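You operate a simulated robot arm through the tools that you are given. There is no shell and no other tool. Be economical: measure what you need, move in short steps, check, and stop when the job is done.

You are at the controls of a simulated robot arm. One attempt, no reset.

JOB
Line the blue and orange pans; the black liner goes in the blue.
Fine: the cream liner goes in the orange pan; press each till it lies flat; the pans stay where they are.

It is judged by the outcome, as a careful person would: the job done as asked, and still so three seconds after it is handed in. It fails if anything else is knocked over, pushed out of place, dropped, spilled or broken.

ROBOT AND FRAMES
A 6-joint arm with a two-finger gripper on a trunk, on a base that drives. Base frame: it is fixed to the floor where the robot stands at the start and does not move with it; the origin is under the middle of the robot, x ahead of it, y to its left, z up; the surface under the hand at the start is at about z = 880. Lengths are in mm, angles in degrees, forces in N, time in s.
Its first joint turns from -166.0 to 166.0 degrees. Places, roughly: inside of the blue pan [800, 0, 900]; inside of the orange pan [800, 200, 900]. Payload 2.54 kg.
Tool frame: the origin (TCP) lies between the finger pads and is the grasp point; the fingertips stand 30 mm ahead of it; z points along the fingers, y is the line along which they close. The gripper opens to 116 mm. The gripper's body begins 95 mm behind the TCP.
Orientation is told as [roll, pitch, yaw] about the base's x, y, z axes, in that order, counted from this pose: with the fingers straight down and closing along the base's y, the tool's x points along the base's -x, its y along +y and its z along -z.

CONTROLS
- The arm moves only by the tool nudge_tool. Its arguments are lists of equal length, an entry for each row: "linear": the shift along the tool's x, y, z in mm, a list of three; "angular": the turn, a rotation vector about the tool's x, y, z in degrees, a list of three; "jaw": the finger opening in mm, from 0 to 116. In form: {"linear": [[dx, dy, dz], ...], "angular": [[wx, wy, wz], ...], "jaw": [jaw, ...]}. A call has 1 to 8 rows; each row is the pose to reach, as a shift and turn from the pose commanded when the call began, along the tool's axes at that moment. Rows are played at 5 a second. More than 50 mm and 8.6 degrees between two rows, or a gripper value outside its range, and nothing of the call is played. A pose out of reach is approached as far as the arm can. The call stops where the force on the tool passes 50 N (or 10 N more than at its start, if that is more) or the arm is blocked; 0.2 s more then pass. Each finger travels about 72 mm/s and halts on what it meets, pressing with about 36 N; the grip force reading is that of the motor and also rises with nothing between the fingers. The clock runs only during rows and for 0.2 s after the last one: add rows that repeat a pose to give the fingers time. The reply holds the time, the measured pose of the TCP, the force on the tool along the base axes, the opening and the grip force, in the units named above and with some noise, with the torque about the TCP (base axes, N m) and any sound that the robot's microphone picked up.
- Cameras (640 x 400 px; columns grow to the right, rows downward): "scene" is now at [-20.4, 149.5, 1423]; the picture's right is [0.05, -1.00, 0.00], its down [-0.40, -0.02, -0.92] and it looks along [0.92, 0.04, -0.40] (base axes); focal length 279 px, centre (320, 200). "wrist" rides on the gripper at [69, -15, -122] in the tool frame; the picture's right is [0.21, 0.98, 0.00], its down [-0.83, 0.18, -0.53] and it looks along [-0.52, 0.11, 0.85] (tool axes); focal length 251 px, centre (320, 200). There is no depth. A picture from a camera that has moved, and an enlarged one, comes with that camera's place and axes in the base frame and with its lens. The place of the scene camera against the robot may be out by one fixed shift of up to 12 mm in any direction.
- capture(camera): a new picture of that camera. No time passes.
- drive_base(legs): drives the robot by 1 to 6 legs, each [ahead, left, turn to the left] in mm, mm and degrees, along the robot's own axes; the way and the turn of a leg run together, so that a leg with both is an arc; at most 1500 mm and 180 degrees a leg. The arm and the cameras ride along, it lands a little off, and it stops where it bumps. It gives what a move gives.
- head_to(pan, tilt): turns the head with the scene camera to pan (to the left, within 120 degrees either way) and tilt (down, from -29 to 69), counted from straight ahead of the robot. It gives what a move gives.
- zoom(camera, box): a new picture of the part [left, top, right, bottom] of that camera's present view, enlarged. No time passes.
- job_done(): hands the job in; it is judged then, once.

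Go step by step. Nothing tells you exact positions but the pictures and the camera data: compare them with the known pose of the tool, close in by small moves and look again before you grip or let go. The budget is 120 turns and 98 pictures, counting those below and the enlarged ones. Unless the task says otherwise, let go and move clear before handing in, and close with one line.

The tools are called after "Call:" as name(argument=value, ...) on one line, values as JSON. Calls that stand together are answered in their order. nudge_tool: Moves the arm, as the interface text tells. Its arguments: {"type":"object","properties":{"linear":{"type":"array","items":{"type":"array","items":{"type":"number"}}},"angular":{"type":"array","items":{"type":"array","items":{"type":"number"}}},"jaw":{"type":"array","items":{"type":"number"}}},"required":["linear","angular","jaw"]} The other tools are called the same way: drive_base (legs) drives the base; head_to (pan, tilt) turns the head that bears the scene camera; capture (camera) takes a picture; zoom (camera, box) takes an enlarged picture of a part of a camera's view; job_done () hands the job in.

At the start:

```text
clock: 0.0
position: [610.0, 294.8, 1157.5]
tool_rot: [-0.1, 0.0, 0.0]
ft_force: [-0.4, -0.3, 0.5]
torque: [0.01, 0.0, 0.02]
grip_width: 116.1
gripper_force: 0.2
robot x, y, heading: [0.4, -2.2, 0.1]
head pan, tilt: [2.7, 23.6]
```

scene: 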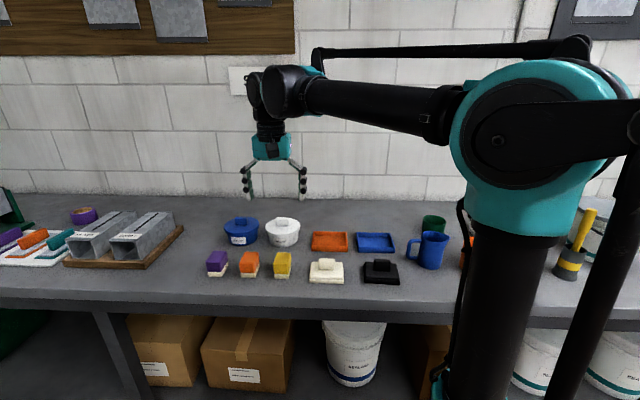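
wrist: 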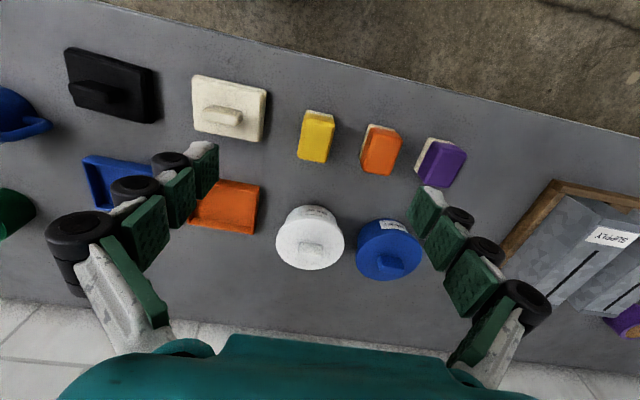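

I see the blue and orange pans side by side, with the cream and black liners (each with a handle block) in front of them. I'll look closer with both cameras first.

Call:
zoom(camera="scene", box=[290, 215, 450, 315])

Call:
zoom(camera="wrist", box=[40, 20, 360, 280])

```text
4.00 times, centred on (370, 265) of scene
camera zoom: at [-20.4, 149.5, 1423.0], right [0.05, -1.0, 0.0], down [-0.4, -0.02, -0.92], along [0.92, 0.04, -0.4], focal length 1117 px, centre (120, -60)
```

zoom: 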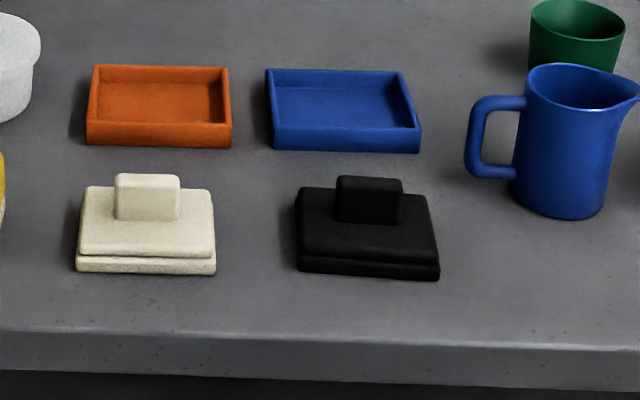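

```text
1.54 times, centred on (200, 150) of wrist
camera zoom: at [541.0, 280.2, 1280.2], right [-0.21, 0.98, 0.0], down [0.83, 0.18, 0.53], along [0.52, 0.11, -0.85], focal length 387 px, centre (505, 277)
```

zoom: 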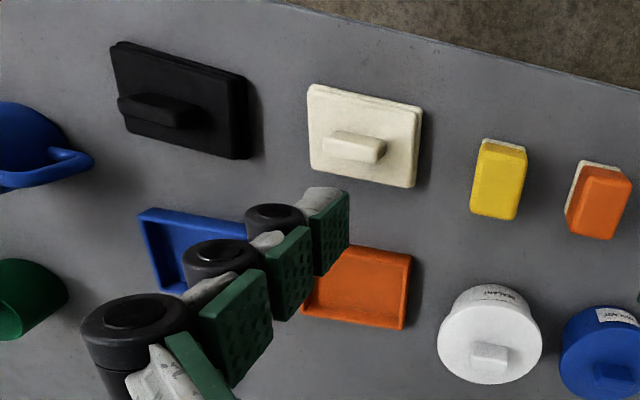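

Both liners sit near x≈650 (cream y≈163, black y≈0). The pans appear to be around x≈840. I'll shift the arm right at this height for a square look at everything from above.

Call:
nudge_tool(linear=[[0, -40, 0], [0, -80, 0], [0, -120, 0], [0, -160, 0], [0, -200, 0], [0, -200, 0]], angular=[[0, 0, 0], [0, 0, 0], [0, 0, 0], [0, 0, 0], [0, 0, 0], [0, 0, 0]], jaw=[116, 116, 116, 116, 116, 116])

Call:
capture(camera="wrist")

```text
clock: 1.4
position: [610.6, 93.5, 1156.3]
tool_rot: [-0.1, 0.0, 0.0]
ft_force: [0.7, 0.4, -0.2]
torque: [0.0, 0.01, -0.02]
grip_width: 115.8
gripper_force: 0.1
robot x, y, heading: [-1.0, 1.6, 0.2]
head pan, tilt: [2.7, 23.6]
```

```text
93 pictures are left
camera wrist: at [542.3, 79.7, 1278.8], right [-0.21, 0.98, 0.0], down [0.83, 0.18, 0.53], along [0.52, 0.11, -0.85], focal length 251 px, centre (320, 200)
```

wrist: 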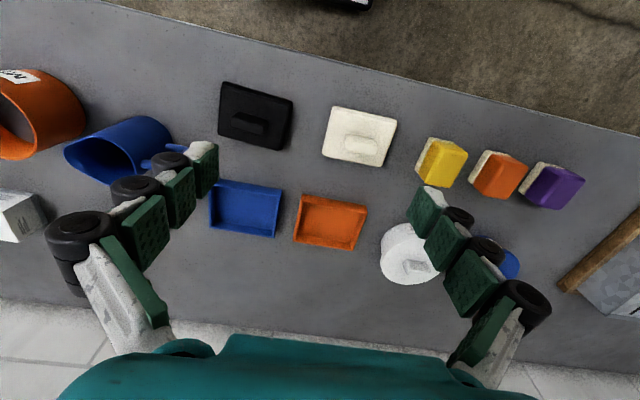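

Call:
zoom(camera="wrist", box=[200, 70, 424, 260])

```text
2.11 times, centred on (312, 165) of wrist
camera zoom: at [542.3, 79.7, 1278.8], right [-0.21, 0.98, 0.0], down [0.83, 0.18, 0.53], along [0.52, 0.11, -0.85], focal length 529 px, centre (337, 274)
```

zoom: 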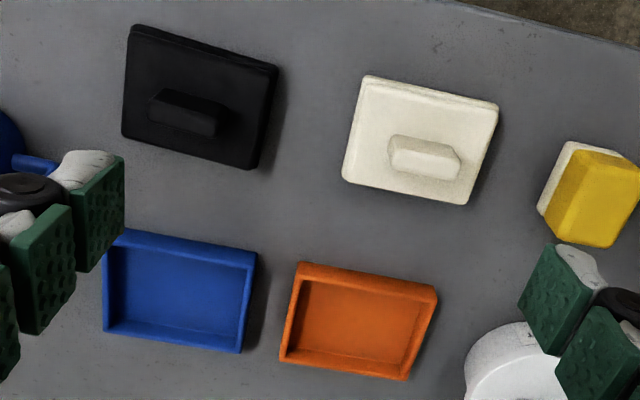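

Wrist geometry gives: orange pan centre ≈(820,156), blue ≈(819,-1), both square; cream liner ≈(651,162) yaw≈+1.5°, black ≈(655,3) yaw≈-4°. I'll move over the cream handle and descend partway.

Call:
nudge_tool(linear=[[-20, 34, 0], [-39.5, 68, 0], [-39.5, 68, 45], [-39.5, 68, 90], [-39.5, 68, 130], [-39.5, 68, 130]], angular=[[0, 0, 0], [0, 0, -1.5], [0, 0, -1.5], [0, 0, -1.5], [0, 0, -1.5], [0, 0, -1.5]], jaw=[116, 116, 116, 100, 90, 90])

Call:
capture(camera="wrist")

Call:
zoom(camera="scene", box=[250, 190, 410, 290])

```text
clock: 2.8
position: [646.7, 164.1, 1027.4]
tool_rot: [-0.1, 0.0, 1.5]
ft_force: [-0.4, -0.2, -0.2]
torque: [0.01, -0.02, 0.03]
grip_width: 90.1
gripper_force: 0.1
robot x, y, heading: [-1.1, -1.3, 0.1]
head pan, tilt: [2.7, 23.6]
```

```text
91 pictures are left
camera wrist: at [579.0, 146.8, 1149.4], right [-0.24, 0.97, 0.0], down [0.82, 0.2, 0.53], along [0.52, 0.13, -0.85], focal length 251 px, centre (320, 200)
```

wrist: 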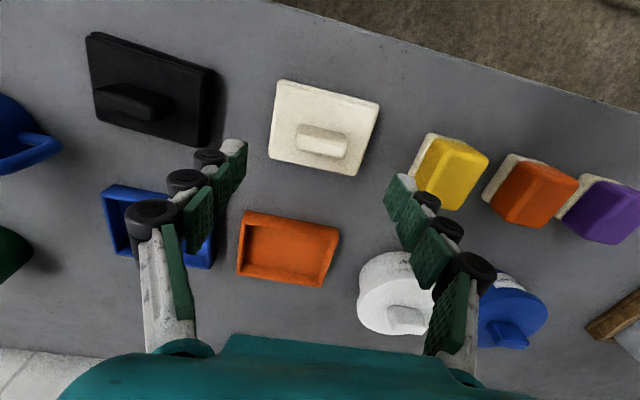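

```text
4.00 times, centred on (330, 240) of scene
camera zoom: at [-20.4, 149.4, 1423.0], right [0.05, -1.0, 0.0], down [-0.4, -0.02, -0.92], along [0.92, 0.04, -0.4], focal length 1117 px, centre (280, 40)
```

zoom: 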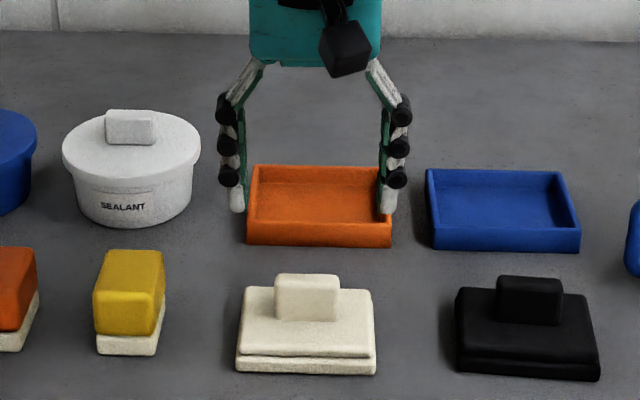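

The hand is over the cream handle, about 3 mm short in +y. I'll correct this and descend so that the fingertips flank the handle.

Call:
nudge_tool(linear=[[0, 3, 0], [0, 3, 40], [0, 3, 70], [0, 3, 80], [0, 3, 80]], angular=[[0, 0, 0], [0, 0, 0], [0, 0, 0], [0, 0, 0], [0, 0, 0]], jaw=[90, 90, 90, 90, 90])

Call:
capture(camera="wrist")

Call:
zoom(camera="scene", box=[270, 215, 382, 285])

```text
clock: 4.0
position: [648.5, 166.4, 945.7]
tool_rot: [-0.1, -0.1, 1.5]
ft_force: [0.4, -0.2, -0.2]
torque: [0.02, 0.0, 0.01]
grip_width: 90.2
gripper_force: 0.1
robot x, y, heading: [-0.1, -1.6, -0.0]
head pan, tilt: [2.7, 23.6]
```

```text
89 pictures are left
camera wrist: at [581.2, 149.0, 1068.7], right [-0.24, 0.97, 0.0], down [0.82, 0.2, 0.53], along [0.52, 0.13, -0.85], focal length 251 px, centre (320, 200)
```

wrist: 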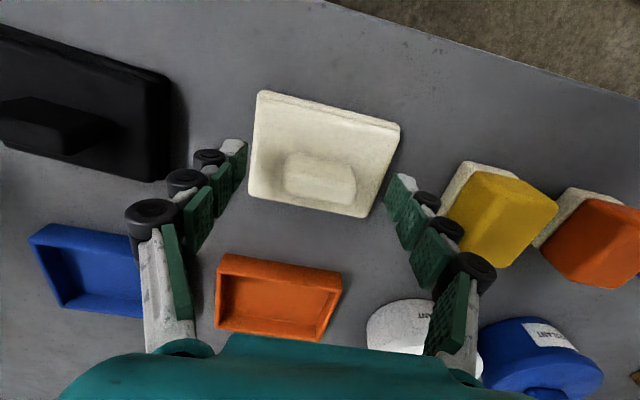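

```text
5.71 times, centred on (326, 250) of scene
camera zoom: at [-20.4, 149.4, 1423.0], right [0.05, -1.0, 0.0], down [-0.4, -0.02, -0.92], along [0.92, 0.04, -0.4], focal length 1595 px, centre (286, -86)
```

zoom: 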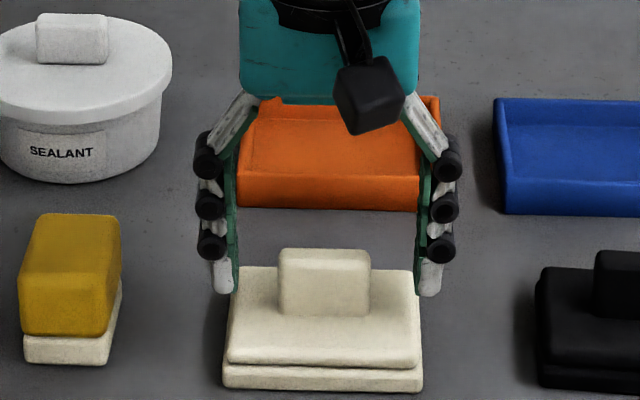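

The fingertips straddle the handle evenly and are centred in x. I'll go down 5 mm more and close on it.

Call:
nudge_tool(linear=[[0, 0, 5], [0, 0, 5], [0, 0, 5], [0, 0, 5], [0, 0, 5], [0, 0, 5]], angular=[[0, 0, 0], [0, 0, 0], [0, 0, 0], [0, 0, 0], [0, 0, 0], [0, 0, 0]], jaw=[90, 90, 60, 30, 30, 30])

Call:
capture(camera="wrist")

```text
clock: 5.4
position: [649.4, 165.8, 942.9]
tool_rot: [0.0, -0.1, 1.5]
ft_force: [-0.5, 0.8, 2.5]
torque: [0.01, -0.01, -0.12]
grip_width: 46.4
gripper_force: 36.3
robot x, y, heading: [-2.6, 3.3, -0.3]
head pan, tilt: [2.7, 23.6]
```

```text
87 pictures are left
camera wrist: at [581.4, 149.4, 1064.8], right [-0.24, 0.97, 0.0], down [0.82, 0.2, 0.53], along [0.52, 0.13, -0.85], focal length 251 px, centre (320, 200)
```

wrist: 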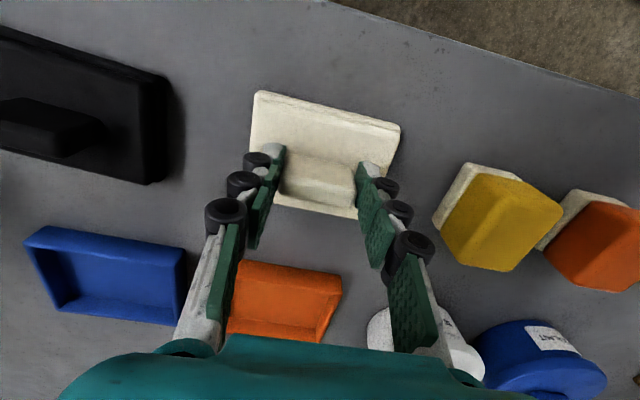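

Gripped at 46 mm. I'll lift it 80 mm and check how it hangs.

Call:
nudge_tool(linear=[[0, 0, -20], [0, 0, -50], [0, 0, -80], [0, 0, -80]], angular=[[0, 0, 0], [0, 0, 0], [0, 0, 0], [0, 0, 0]], jaw=[30, 30, 30, 30])

Call:
capture(camera="wrist")

Call:
zoom(camera="scene", box=[250, 180, 410, 280])

```text
clock: 6.4
position: [648.5, 169.5, 1023.1]
tool_rot: [0.0, -0.1, 1.5]
ft_force: [0.1, 0.7, -1.4]
torque: [-0.04, 0.0, 0.03]
grip_width: 46.7
gripper_force: 36.2
robot x, y, heading: [2.8, -1.1, 0.2]
head pan, tilt: [2.7, 23.6]
```

```text
86 pictures are left
camera wrist: at [580.8, 150.6, 1145.2], right [-0.24, 0.97, 0.0], down [0.82, 0.2, 0.53], along [0.52, 0.13, -0.85], focal length 251 px, centre (320, 200)
```

wrist: 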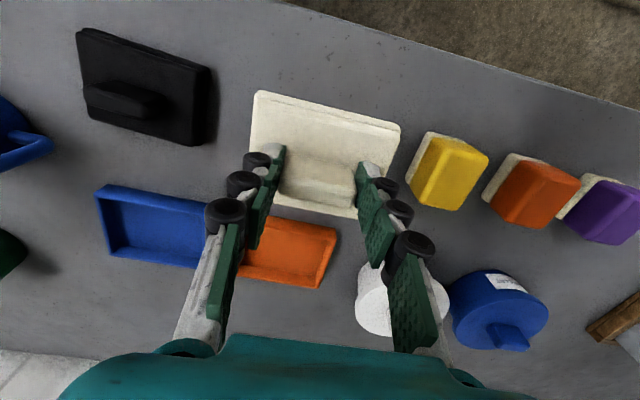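

```text
4.00 times, centred on (330, 230) of scene
camera zoom: at [-20.4, 149.4, 1423.0], right [0.05, -1.0, 0.0], down [-0.4, -0.02, -0.92], along [0.92, 0.04, -0.4], focal length 1117 px, centre (280, 80)
```

zoom: 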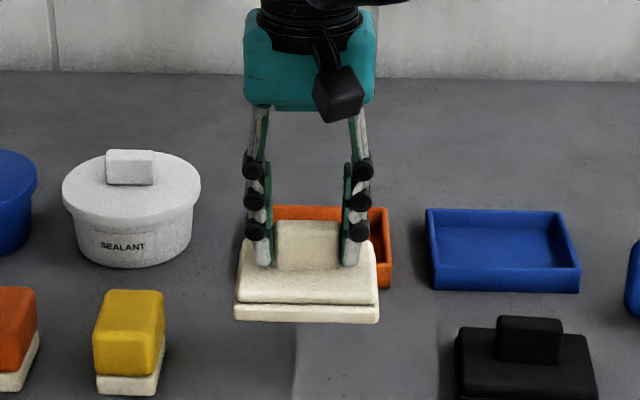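

The cream liner hangs level and is held firmly. I'll carry it above the orange pan at (819,157), squaring the yaw, and then look.

Call:
nudge_tool(linear=[[-34, -2.6, 0], [-68, -5.2, 0], [-102, -7.8, 0], [-136, -10.4, 0], [-169.7, -13, 0], [-169.7, -13, 0]], angular=[[0, 0, 0], [0, 0, 0.5], [0, 0, 1], [0, 0, 1.5], [0, 0, 1.5], [0, 0, 1.5]], jaw=[30, 30, 30, 30, 30, 30])

Call:
capture(camera="wrist")

Call:
zoom(camera="scene", box=[270, 185, 382, 255])

```text
clock: 7.8
position: [818.0, 155.6, 1022.5]
tool_rot: [0.0, 0.1, 0.0]
ft_force: [-0.1, -1.4, -1.3]
torque: [0.0, 0.01, -0.01]
grip_width: 46.5
gripper_force: 36.2
robot x, y, heading: [-3.9, -0.9, -0.2]
head pan, tilt: [2.7, 23.6]
```

```text
84 pictures are left
camera wrist: at [750.5, 140.9, 1145.1], right [-0.21, 0.98, 0.0], down [0.83, 0.18, 0.53], along [0.52, 0.11, -0.85], focal length 251 px, centre (320, 200)
```

wrist: 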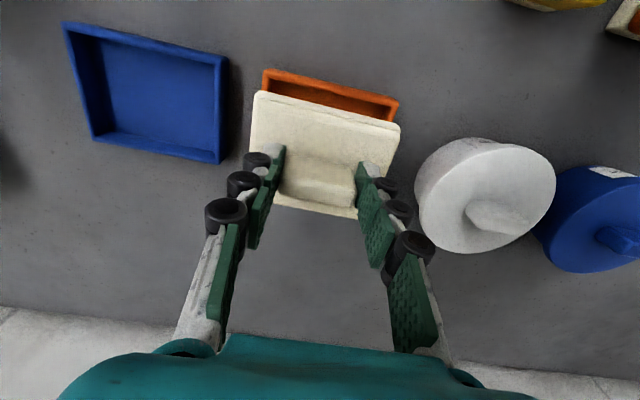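

```text
5.71 times, centred on (326, 220) of scene
camera zoom: at [-20.5, 149.4, 1423.0], right [0.05, -1.0, 0.0], down [-0.4, -0.02, -0.92], along [0.92, 0.04, -0.4], focal length 1595 px, centre (286, 86)
```

zoom: 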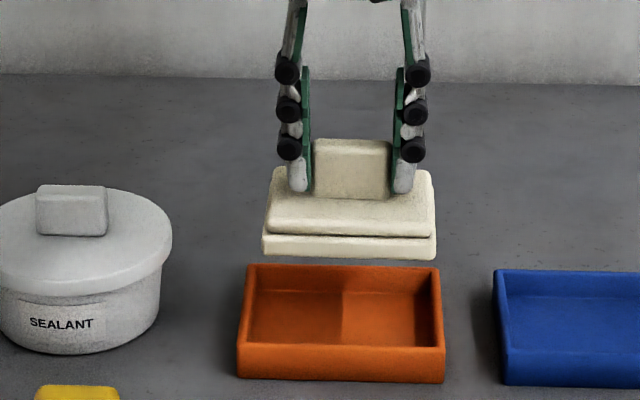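

Call:
zoom(camera="wrist", box=[230, 50, 422, 230])

```text
2.22 times, centred on (326, 140) of wrist
camera zoom: at [750.5, 140.9, 1145.1], right [-0.21, 0.98, 0.0], down [0.83, 0.18, 0.53], along [0.52, 0.11, -0.85], focal length 559 px, centre (307, 333)
```

zoom: 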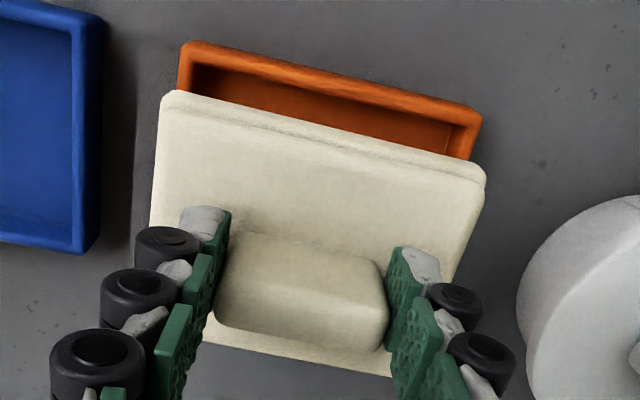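

The liner sits about 3 mm right of and 8 mm nearer than the pan's centre. I'll correct and lower to just above the rim to compare again.

Call:
nudge_tool(linear=[[-8, 3, 0], [-8, 3, 25], [-8, 3, 42], [-8, 3, 42]], angular=[[0, 0, 0], [0, 0, 0], [0, 0, 0], [0, 0, 0]], jaw=[30, 30, 30, 30])

Call:
zoom(camera="wrist", box=[230, 50, 422, 230])

Call:
zoom(camera="scene", box=[290, 205, 370, 255])

```text
clock: 8.8
position: [824.9, 161.5, 980.8]
tool_rot: [0.0, 0.0, -0.1]
ft_force: [0.9, -0.2, -0.8]
torque: [-0.02, 0.01, -0.02]
grip_width: 46.7
gripper_force: 35.7
robot x, y, heading: [-0.5, 0.9, 0.2]
head pan, tilt: [2.7, 23.6]
```

```text
2.22 times, centred on (326, 140) of wrist
camera zoom: at [757.8, 145.5, 1103.4], right [-0.21, 0.98, 0.0], down [0.83, 0.18, 0.53], along [0.52, 0.11, -0.85], focal length 559 px, centre (307, 333)
```

zoom: 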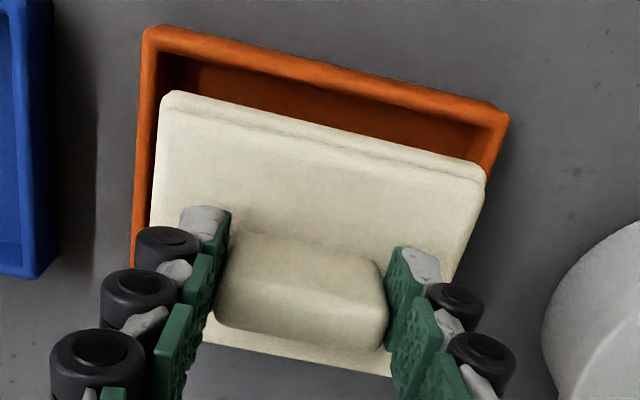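

```text
8.00 times, centred on (330, 230) of scene
camera zoom: at [-20.4, 149.4, 1423.0], right [0.05, -1.0, 0.0], down [-0.4, -0.02, -0.92], along [0.92, 0.04, -0.4], focal length 2233 px, centre (240, -40)
```

zoom: 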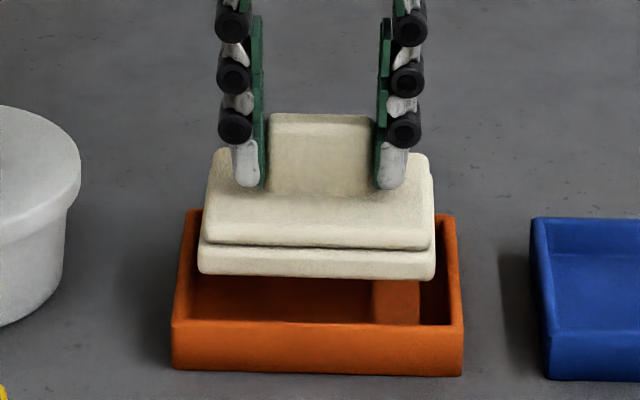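

The liner is centred over the pan in y, and in x within a couple of mm, with several mm clearance all round. Lowering into the pan.

Call:
nudge_tool(linear=[[0, 0, 10], [0, 0, 20], [0, 0, 26], [0, 0, 30], [0, 0, 30]], angular=[[0, 0, 0], [0, 0, 0], [0, 0, 0], [0, 0, 0], [0, 0, 0]], jaw=[30, 30, 30, 30, 30])

Call:
zoom(camera="wrist", box=[230, 50, 422, 230])

Call:
zoom(camera="scene", box=[290, 205, 370, 255])

```text
clock: 10.0
position: [827.1, 161.7, 950.3]
tool_rot: [-0.1, 0.0, 0.0]
ft_force: [0.5, 0.1, -0.4]
torque: [-0.02, 0.02, 0.01]
grip_width: 46.9
gripper_force: 35.3
robot x, y, heading: [2.2, -4.1, -0.2]
head pan, tilt: [2.7, 23.6]
```

```text
2.22 times, centred on (326, 140) of wrist
camera zoom: at [757.9, 145.8, 1073.3], right [-0.21, 0.98, 0.0], down [0.83, 0.18, 0.53], along [0.52, 0.11, -0.85], focal length 559 px, centre (307, 333)
```

zoom: 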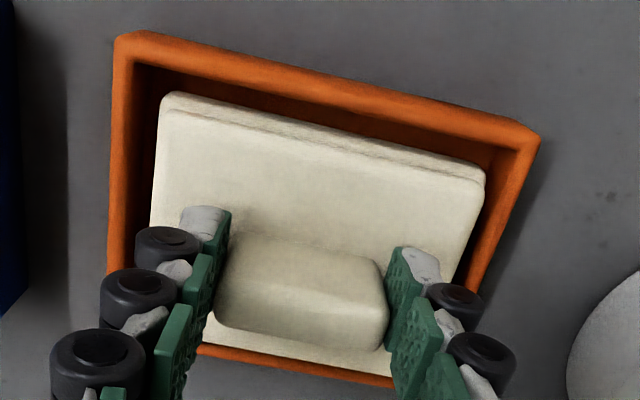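

```text
8.00 times, centred on (330, 230) of scene
camera zoom: at [-20.4, 149.4, 1423.0], right [0.05, -1.0, 0.0], down [-0.4, -0.02, -0.92], along [0.92, 0.04, -0.4], focal length 2233 px, centre (240, -40)
```

zoom: 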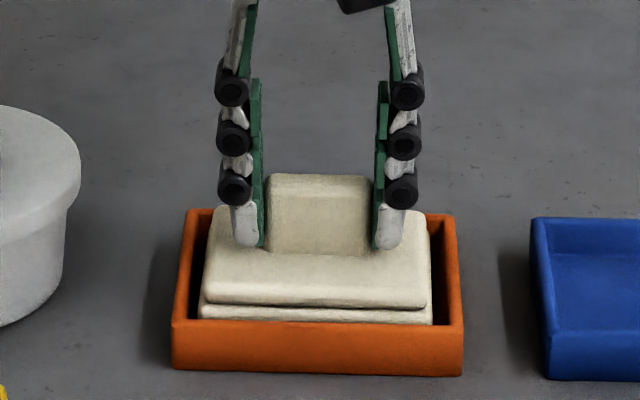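

It has entered the pan with gaps on all sides. Now pressing down in small steps until contact force builds.

Call:
nudge_tool(linear=[[0, 0, 1.5], [0, 0, 3], [0, 0, 4], [0, 0, 4]], angular=[[0, 0, 0], [0, 0, 0], [0, 0, 0], [0, 0, 0]], jaw=[30, 30, 30, 30])

```text
clock: 11.0
position: [825.0, 162.7, 948.1]
tool_rot: [0.1, -0.2, 0.0]
ft_force: [5.5, 3.5, 36.0]
torque: [0.08, -0.26, -0.04]
grip_width: 46.8
gripper_force: 36.2
robot x, y, heading: [-0.6, -0.1, -0.1]
head pan, tilt: [2.7, 23.6]
```

Contact with 36 N upward at z≈947, which matches the pan floor. I'll ease the load, open and check how the liner sits.

Call:
nudge_tool(linear=[[0, 0, 0], [0, 0, -3], [0, 0, -3], [0, 0, -3], [0, 0, -3]], angular=[[0, 0, 0], [0, 0, 0], [0, 0, 0], [0, 0, 0], [0, 0, 0]], jaw=[30, 30, 50, 62, 62])

Call:
zoom(camera="wrist", box=[230, 50, 422, 230])

Call:
zoom(camera="scene", box=[290, 205, 370, 255])

```text
clock: 12.2
position: [825.9, 160.0, 948.7]
tool_rot: [0.0, 0.1, 0.1]
ft_force: [-0.1, -0.4, -0.6]
torque: [0.0, -0.01, -0.01]
grip_width: 62.2
gripper_force: 0.0
robot x, y, heading: [2.4, -2.4, -0.0]
head pan, tilt: [2.7, 23.6]
```

```text
2.22 times, centred on (326, 140) of wrist
camera zoom: at [758.6, 145.5, 1072.0], right [-0.21, 0.98, 0.0], down [0.83, 0.18, 0.53], along [0.52, 0.11, -0.85], focal length 559 px, centre (307, 333)
```

zoom: 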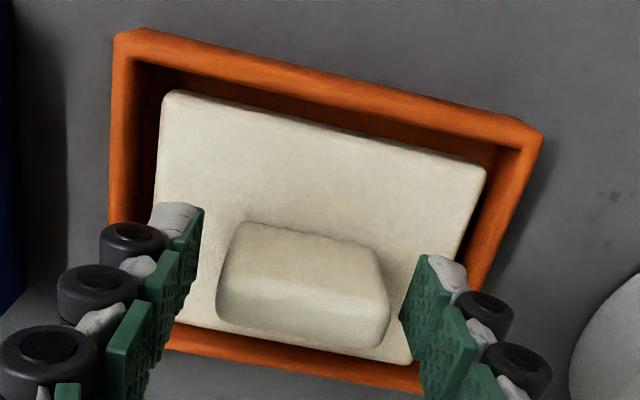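

```text
8.00 times, centred on (330, 230) of scene
camera zoom: at [-20.5, 149.4, 1423.0], right [0.05, -1.0, 0.0], down [-0.4, -0.02, -0.92], along [0.92, 0.04, -0.4], focal length 2233 px, centre (240, -40)
```

zoom: 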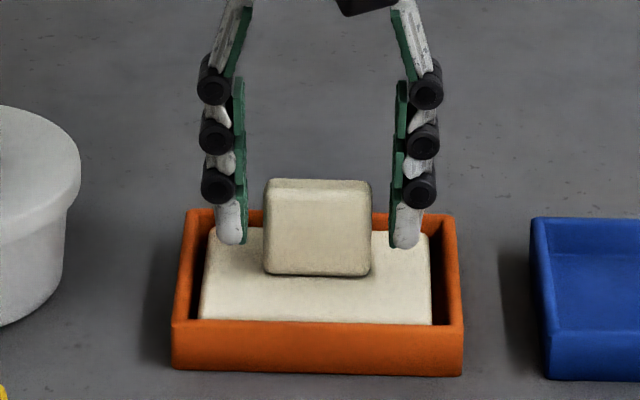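

The liner changed shape on pressing: its plate has settled about 8 mm lower, and the double edge is gone. I'll back the hand straight up and inspect before deciding whether it needs more pressing.

Call:
nudge_tool(linear=[[0, 0, -10], [0, 0, -40], [0, 0, -80], [0, 0, -80]], angular=[[0, 0, 0], [0, 0, 0], [0, 0, 0], [0, 0, 0]], jaw=[75, 85, 90, 90])

Call:
zoom(camera="wrist", box=[210, 30, 450, 250])

Call:
zoom(camera="scene", box=[290, 205, 370, 255])

```text
clock: 13.2
position: [824.9, 159.7, 1030.2]
tool_rot: [0.0, 0.0, -0.1]
ft_force: [-1.0, 0.1, 0.4]
torque: [0.02, -0.01, 0.01]
grip_width: 90.1
gripper_force: 0.1
robot x, y, heading: [-0.1, -3.2, 0.2]
head pan, tilt: [2.7, 23.6]
```

```text
1.82 times, centred on (330, 140) of wrist
camera zoom: at [758.1, 145.2, 1152.8], right [-0.21, 0.98, 0.0], down [0.83, 0.18, 0.53], along [0.52, 0.11, -0.85], focal length 457 px, centre (302, 309)
```

zoom: 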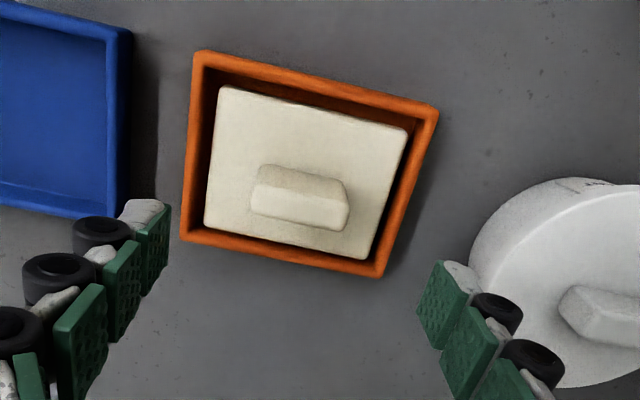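

```text
8.00 times, centred on (330, 230) of scene
camera zoom: at [-20.4, 149.5, 1423.0], right [0.05, -1.0, 0.0], down [-0.4, -0.02, -0.92], along [0.92, 0.04, -0.4], focal length 2233 px, centre (240, -40)
```

zoom: 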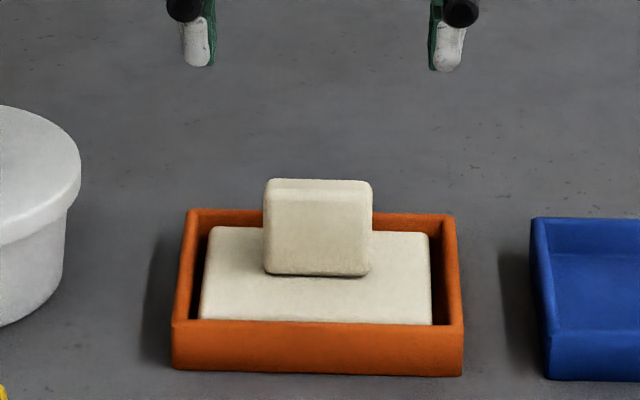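

The cream plate now measures as a flat, square ~100×78 mm rectangle in the orange pan, and the pan hasn't moved. Next I'll move above the black liner.

Call:
nudge_tool(linear=[[29, -26, 0], [58, -52, 0], [87, -78, 0], [116, -104, 0], [145, -130, 0], [172, -157, 0], [172, -157, 0]], angular=[[0, 0, 0], [0, 0, 0], [0, 0, 1], [0, 0, 2], [0, 0, 3], [0, 0, 4], [0, 0, 4]], jaw=[90, 90, 90, 90, 90, 90, 90])

Call:
zoom(camera="wrist", box=[210, 50, 430, 230])

Call:
zoom(camera="scene", box=[290, 200, 450, 300])

```text
clock: 14.8
position: [654.0, 3.0, 1027.2]
tool_rot: [-0.1, 0.0, -4.0]
ft_force: [0.8, 0.1, 0.2]
torque: [0.0, -0.01, 0.0]
grip_width: 90.0
gripper_force: 0.0
robot x, y, heading: [-2.6, -0.7, 0.1]
head pan, tilt: [2.7, 23.6]
```

```text
2.22 times, centred on (320, 140) of wrist
camera zoom: at [585.2, -6.0, 1150.7], right [-0.15, 0.99, 0.0], down [0.84, 0.12, 0.53], along [0.53, 0.08, -0.85], focal length 559 px, centre (320, 333)
```

zoom: 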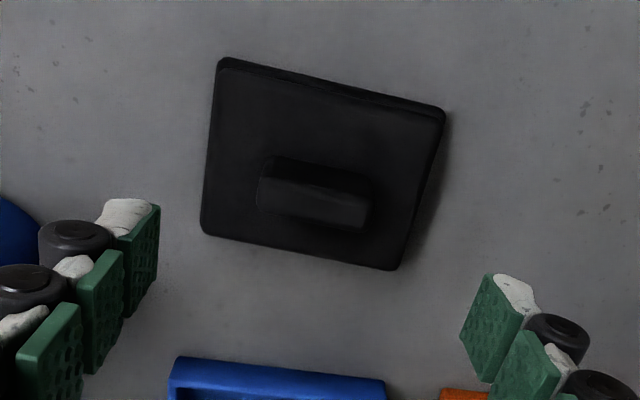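

```text
4.00 times, centred on (370, 250) of scene
camera zoom: at [-20.4, 149.4, 1423.0], right [0.05, -1.0, 0.0], down [-0.4, -0.02, -0.92], along [0.92, 0.04, -0.4], focal length 1117 px, centre (120, 0)
```

zoom: 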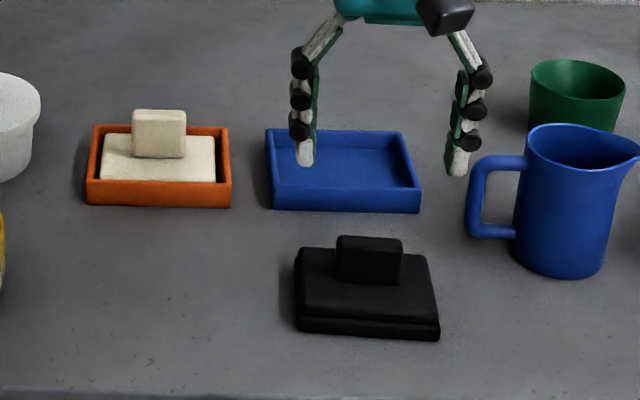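

The hand lines up over the black handle just as it did over the cream one, with yaw matched within about 1°. Descending to flank the handle.

Call:
nudge_tool(linear=[[0, -0.5, 30], [0, -0.5, 60], [0, -0.5, 80], [0, -0.5, 80]], angular=[[0, 0, 0], [0, 0, 0], [0, 0, 0], [0, 0, 0]], jaw=[90, 90, 90, 90])

Call:
zoom(camera="wrist", box=[210, 50, 430, 230])

Call:
zoom(camera="scene", box=[330, 220, 426, 280])

```text
clock: 15.8
position: [655.4, 2.4, 950.3]
tool_rot: [0.0, 0.0, -4.0]
ft_force: [-0.2, 0.0, 0.5]
torque: [-0.01, -0.04, 0.01]
grip_width: 90.2
gripper_force: 0.0
robot x, y, heading: [-2.0, 3.0, -0.0]
head pan, tilt: [2.7, 23.6]
```

```text
2.22 times, centred on (320, 140) of wrist
camera zoom: at [585.8, -8.2, 1072.3], right [-0.15, 0.99, 0.0], down [0.84, 0.12, 0.53], along [0.53, 0.08, -0.85], focal length 559 px, centre (320, 333)
```

zoom: 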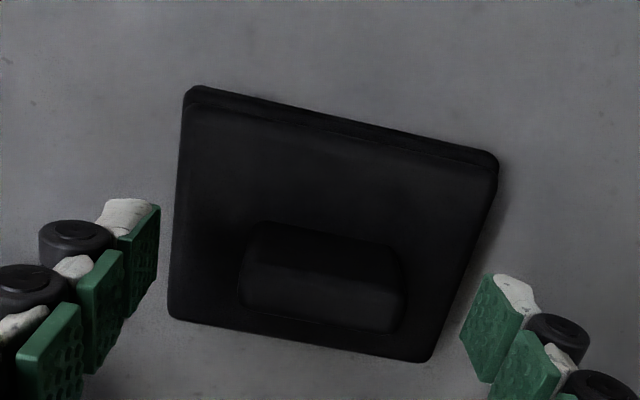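

```text
6.67 times, centred on (378, 250) of scene
camera zoom: at [-20.4, 149.4, 1423.0], right [0.05, -1.0, 0.0], down [-0.4, -0.02, -0.92], along [0.92, 0.04, -0.4], focal length 1861 px, centre (-67, -133)
```

zoom: 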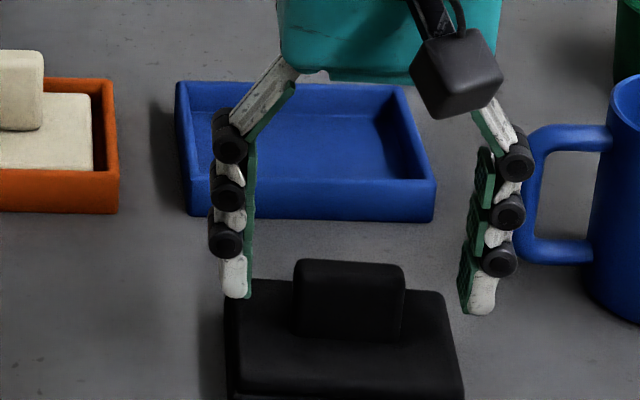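

Fingers flank the black handle; a 1.5 mm shift left centres them. Down 7 mm and close.

Call:
nudge_tool(linear=[[0, 1.5, 7], [0, 1.5, 7], [0, 1.5, 7], [0, 1.5, 7], [0, 1.5, 7], [0, 1.5, 7]], angular=[[0, 0, 0], [0, 0, 0], [0, 0, 0], [0, 0, 0], [0, 0, 0], [0, 0, 0]], jaw=[90, 75, 60, 30, 30, 30])

Call:
zoom(camera="wrist", box=[210, 50, 430, 230])

```text
clock: 17.2
position: [655.8, 3.9, 941.8]
tool_rot: [0.0, 0.0, -4.0]
ft_force: [-0.1, -0.1, 0.6]
torque: [-0.03, 0.05, -0.04]
grip_width: 46.4
gripper_force: 36.2
robot x, y, heading: [-2.2, -0.3, -0.0]
head pan, tilt: [2.7, 23.6]
```

```text
2.22 times, centred on (320, 140) of wrist
camera zoom: at [586.0, -6.4, 1064.7], right [-0.15, 0.99, 0.0], down [0.84, 0.12, 0.53], along [0.53, 0.08, -0.85], focal length 559 px, centre (320, 333)
```

zoom: 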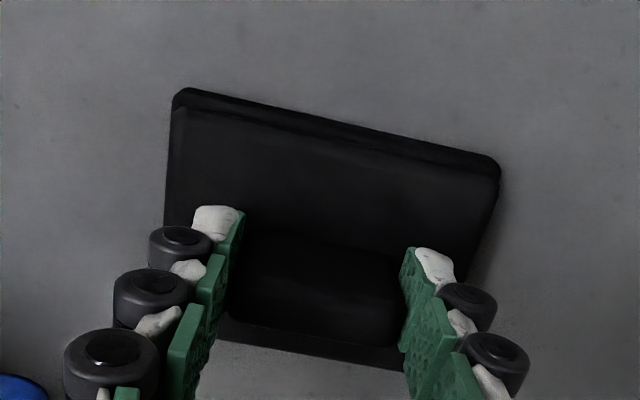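

The black handle is gripped (46 mm). Lift, then carry over the blue pan at about (826,1), squaring the yaw.

Call:
nudge_tool(linear=[[0, 0, -30], [0, 0, -80], [-43, 2.2, -80], [-86, 4.4, -80], [-129, 6.6, -80], [-170.8, 8.9, -80], [-170.8, 8.9, -80]], angular=[[0, 0, 0], [0, 0, 0], [0, 0, -1], [0, 0, -2], [0, 0, -3], [0, 0, -4], [0, 0, -4]], jaw=[30, 30, 30, 30, 30, 30, 30])

Call:
zoom(camera="wrist", box=[210, 40, 450, 240])

Call:
zoom(camera="scene", box=[322, 190, 434, 260])

```text
clock: 18.8
position: [825.9, -2.6, 1022.6]
tool_rot: [0.0, -0.1, 0.0]
ft_force: [0.1, 0.5, -0.5]
torque: [0.03, 0.0, 0.0]
grip_width: 46.7
gripper_force: 36.1
robot x, y, heading: [-2.6, 1.4, -0.0]
head pan, tilt: [2.7, 23.6]
```

```text
2.00 times, centred on (330, 140) of wrist
camera zoom: at [757.5, -18.0, 1145.1], right [-0.21, 0.98, 0.0], down [0.83, 0.18, 0.53], along [0.52, 0.11, -0.85], focal length 503 px, centre (300, 320)
```

zoom: 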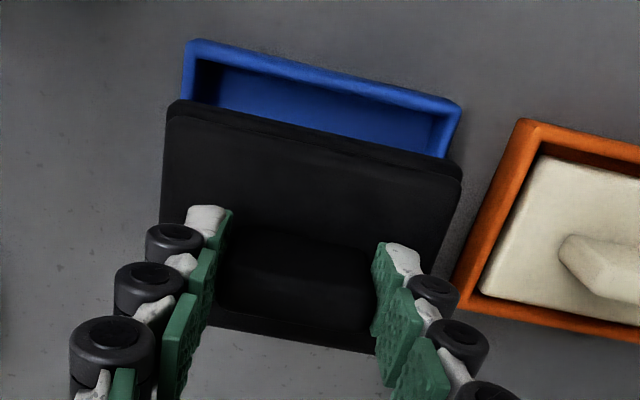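

```text
5.71 times, centred on (378, 225) of scene
camera zoom: at [-20.5, 149.4, 1423.0], right [0.05, -1.0, 0.0], down [-0.4, -0.02, -0.92], along [0.92, 0.04, -0.4], focal length 1595 px, centre (-11, 57)
```

zoom: 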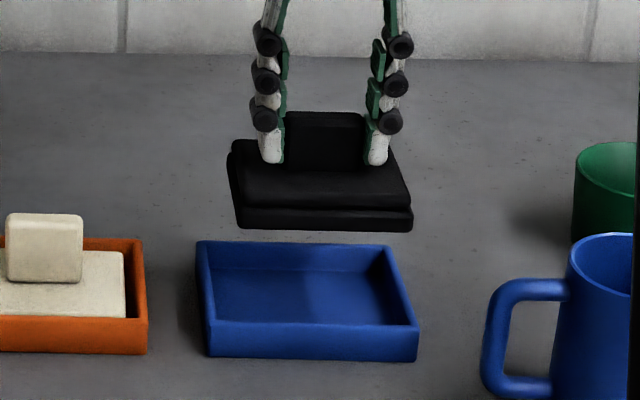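

The black liner is about 3 mm right and 1° off the blue pan. I'll correct and lower to just above the rim.

Call:
nudge_tool(linear=[[1, 2.7, 0], [1, 2.7, 25], [1, 2.7, 42], [1, 2.7, 42]], angular=[[0, 0, -1.2], [0, 0, -1.2], [0, 0, -1.2], [0, 0, -1.2]], jaw=[30, 30, 30, 30])

Call:
zoom(camera="wrist", box=[230, 50, 422, 230])

Call:
zoom(camera="scene", box=[335, 205, 415, 255])

```text
clock: 19.8
position: [824.1, 3.3, 981.1]
tool_rot: [-0.1, 0.0, 1.2]
ft_force: [0.1, -0.1, -0.5]
torque: [0.03, 0.02, 0.03]
grip_width: 47.0
gripper_force: 35.3
robot x, y, heading: [-4.6, -2.7, -0.2]
head pan, tilt: [2.7, 23.6]
```

```text
2.22 times, centred on (326, 140) of wrist
camera zoom: at [755.9, -13.7, 1103.9], right [-0.24, 0.97, 0.0], down [0.82, 0.2, 0.53], along [0.52, 0.13, -0.85], focal length 559 px, centre (307, 333)
```

zoom: 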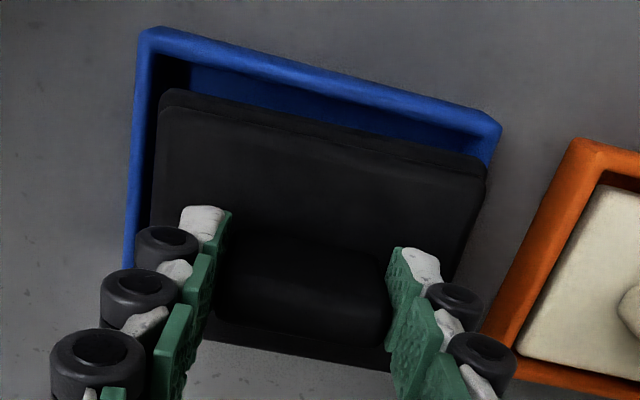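

```text
8.00 times, centred on (375, 230) of scene
camera zoom: at [-20.4, 149.4, 1423.0], right [0.05, -1.0, 0.0], down [-0.4, -0.02, -0.92], along [0.92, 0.04, -0.4], focal length 2233 px, centre (-120, -40)
```

zoom: 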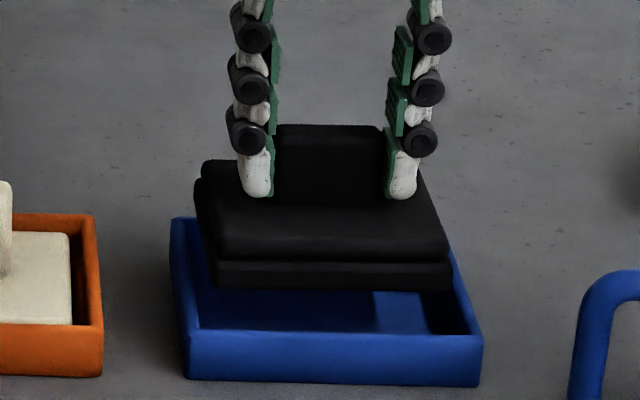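

Compared with the good orange placement, this one wants about 1.5 mm further ahead and 1 mm right. Adjusting and lowering into the pan.

Call:
nudge_tool(linear=[[-1.5, -1, 0], [-1.5, -1, 10], [-1.5, -1, 20], [-1.5, -1, 26], [-1.5, -1, 30], [-1.5, -1, 30]], angular=[[0, 0, 0], [0, 0, 0], [0, 0, 0], [0, 0, 0], [0, 0, 0], [0, 0, 0]], jaw=[30, 30, 30, 30, 30, 30])

Call:
zoom(camera="wrist", box=[230, 50, 422, 230])

Call:
zoom(camera="scene", box=[335, 205, 415, 255])

```text
clock: 21.2
position: [825.0, 2.6, 951.6]
tool_rot: [0.0, 0.0, 1.2]
ft_force: [-0.3, -0.5, -0.1]
torque: [0.02, 0.0, -0.01]
grip_width: 46.7
gripper_force: 36.1
robot x, y, heading: [2.5, 3.9, 0.2]
head pan, tilt: [2.7, 23.6]
```

```text
2.22 times, centred on (326, 140) of wrist
camera zoom: at [757.9, -13.6, 1073.7], right [-0.24, 0.97, 0.0], down [0.82, 0.2, 0.53], along [0.52, 0.13, -0.85], focal length 559 px, centre (307, 333)
```

zoom: 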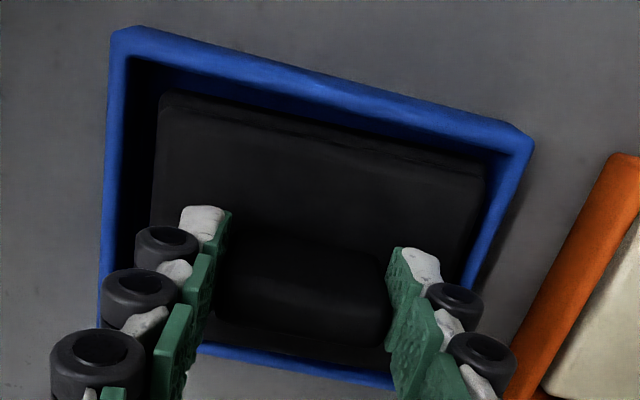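

```text
8.00 times, centred on (375, 230) of scene
camera zoom: at [-20.4, 149.4, 1423.0], right [0.05, -1.0, 0.0], down [-0.4, -0.02, -0.92], along [0.92, 0.04, -0.4], focal length 2233 px, centre (-120, -40)
```

zoom: 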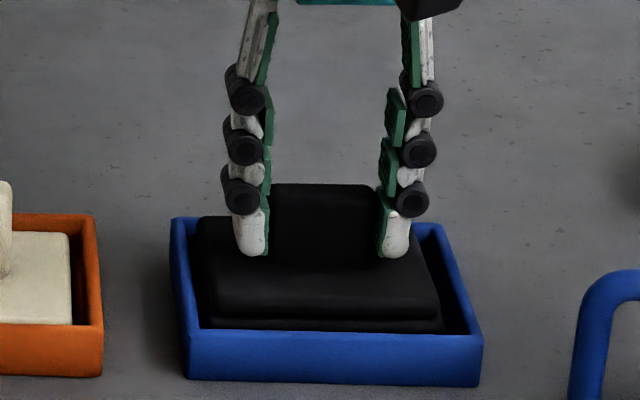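

Inside the pan; it's about 1.5 mm too far left, so I'll nudge right and press down in small steps.

Call:
nudge_tool(linear=[[0, -1.5, 0], [0, -1.5, 1.5], [0, -1.5, 3], [0, -1.5, 4], [0, -1.5, 4]], angular=[[0, 0, 0], [0, 0, 0], [0, 0, 0], [0, 0, 0], [0, 0, 0]], jaw=[30, 30, 30, 30, 30])

```text
clock: 22.4
position: [825.9, 3.1, 947.8]
tool_rot: [0.0, 0.0, 1.2]
ft_force: [0.1, -4.7, 23.3]
torque: [-0.17, -0.04, -0.04]
grip_width: 46.5
gripper_force: 36.0
robot x, y, heading: [1.2, 3.1, -0.0]
head pan, tilt: [2.7, 23.6]
```

Call:
nudge_tool(linear=[[0, 0, 0.5], [0, 0, 1], [0, 0, 1]], angular=[[0, 0, 0], [0, 0, 0], [0, 0, 0]], jaw=[30, 30, 30])

Call:
zoom(camera="wrist", box=[230, 50, 422, 230])

Call:
zoom(camera="scene", box=[335, 205, 415, 255])

```text
clock: 23.4
position: [825.2, 1.7, 948.1]
tool_rot: [0.0, -0.1, 1.2]
ft_force: [-4.3, -0.4, 23.8]
torque: [0.07, 0.07, -0.04]
grip_width: 46.7
gripper_force: 35.6
robot x, y, heading: [-1.7, -1.2, -0.2]
head pan, tilt: [2.7, 23.6]
stopped in row 3: the force on the tool passed its limit at 50 N (the readings are from after the stop); the commanded pose is now the measured one
```

```text
2.22 times, centred on (326, 140) of wrist
camera zoom: at [757.4, -14.4, 1070.2], right [-0.24, 0.97, 0.0], down [0.82, 0.2, 0.53], along [0.52, 0.13, -0.85], focal length 559 px, centre (307, 333)
```

zoom: 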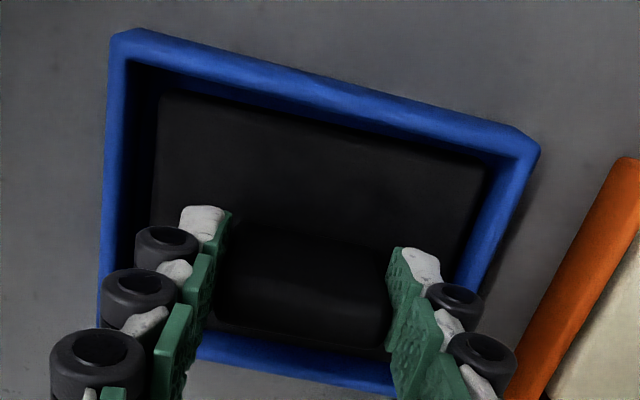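

```text
8.00 times, centred on (375, 230) of scene
camera zoom: at [-21.5, 149.4, 1423.0], right [0.05, -1.0, 0.0], down [-0.4, -0.02, -0.92], along [0.92, 0.04, -0.4], focal length 2233 px, centre (-120, -40)
```

zoom: 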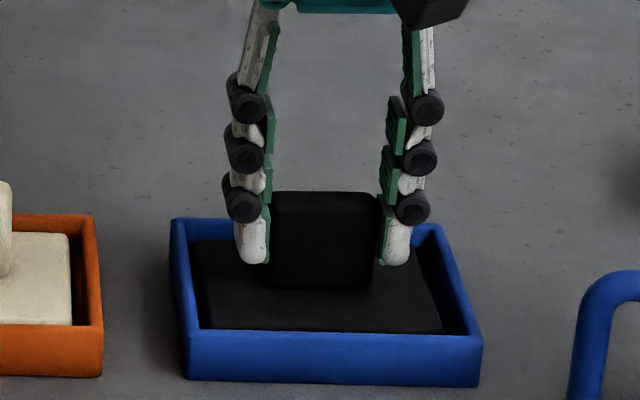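

The black plate has flattened the same way. Release gently and move up clear.

Call:
nudge_tool(linear=[[0, 0, -1], [0, 0, -1], [0, 0, -1], [0, 0, -10], [0, 0, -50], [0, 0, -90], [0, 0, -90]], angular=[[0, 0, 0], [0, 0, 0], [0, 0, 0], [0, 0, 0], [0, 0, 0], [0, 0, 0], [0, 0, 0]], jaw=[30, 50, 62, 75, 90, 90, 90])

Call:
capture(camera="wrist")

Call:
zoom(camera="scene", box=[295, 200, 423, 280])

```text
clock: 25.0
position: [826.2, 2.8, 1036.1]
tool_rot: [0.0, 0.1, 1.2]
ft_force: [-0.1, 0.4, -0.3]
torque: [0.01, 0.0, 0.02]
grip_width: 90.1
gripper_force: 0.1
robot x, y, heading: [1.5, 1.6, 0.1]
head pan, tilt: [2.7, 23.6]
```

```text
60 pictures are left
camera wrist: at [758.0, -13.9, 1159.2], right [-0.24, 0.97, 0.0], down [0.82, 0.2, 0.53], along [0.52, 0.13, -0.85], focal length 251 px, centre (320, 200)
```

wrist: 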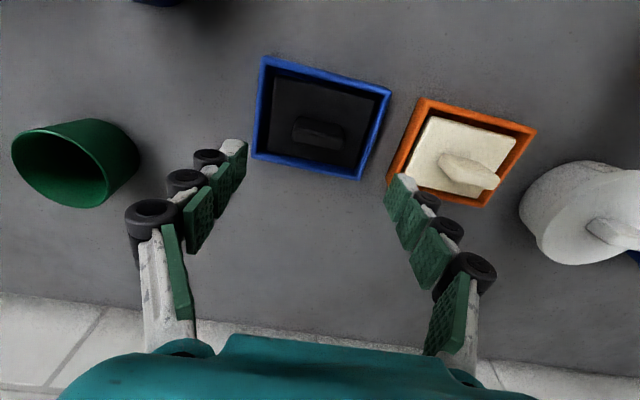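

```text
5.00 times, centred on (359, 240) of scene
camera zoom: at [-20.4, 149.4, 1423.0], right [0.05, -1.0, 0.0], down [-0.4, -0.02, -0.92], along [0.92, 0.04, -0.4], focal length 1396 px, centre (125, 0)
```

zoom: 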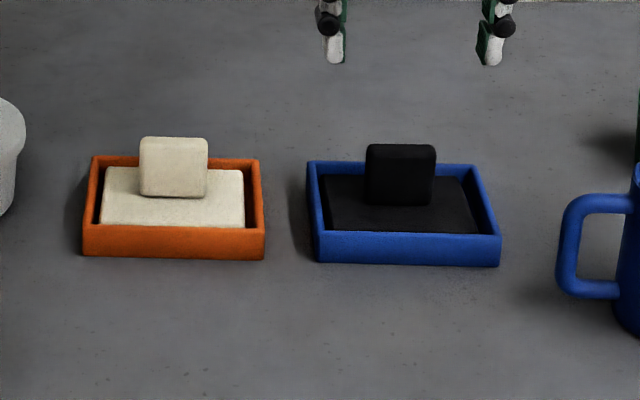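

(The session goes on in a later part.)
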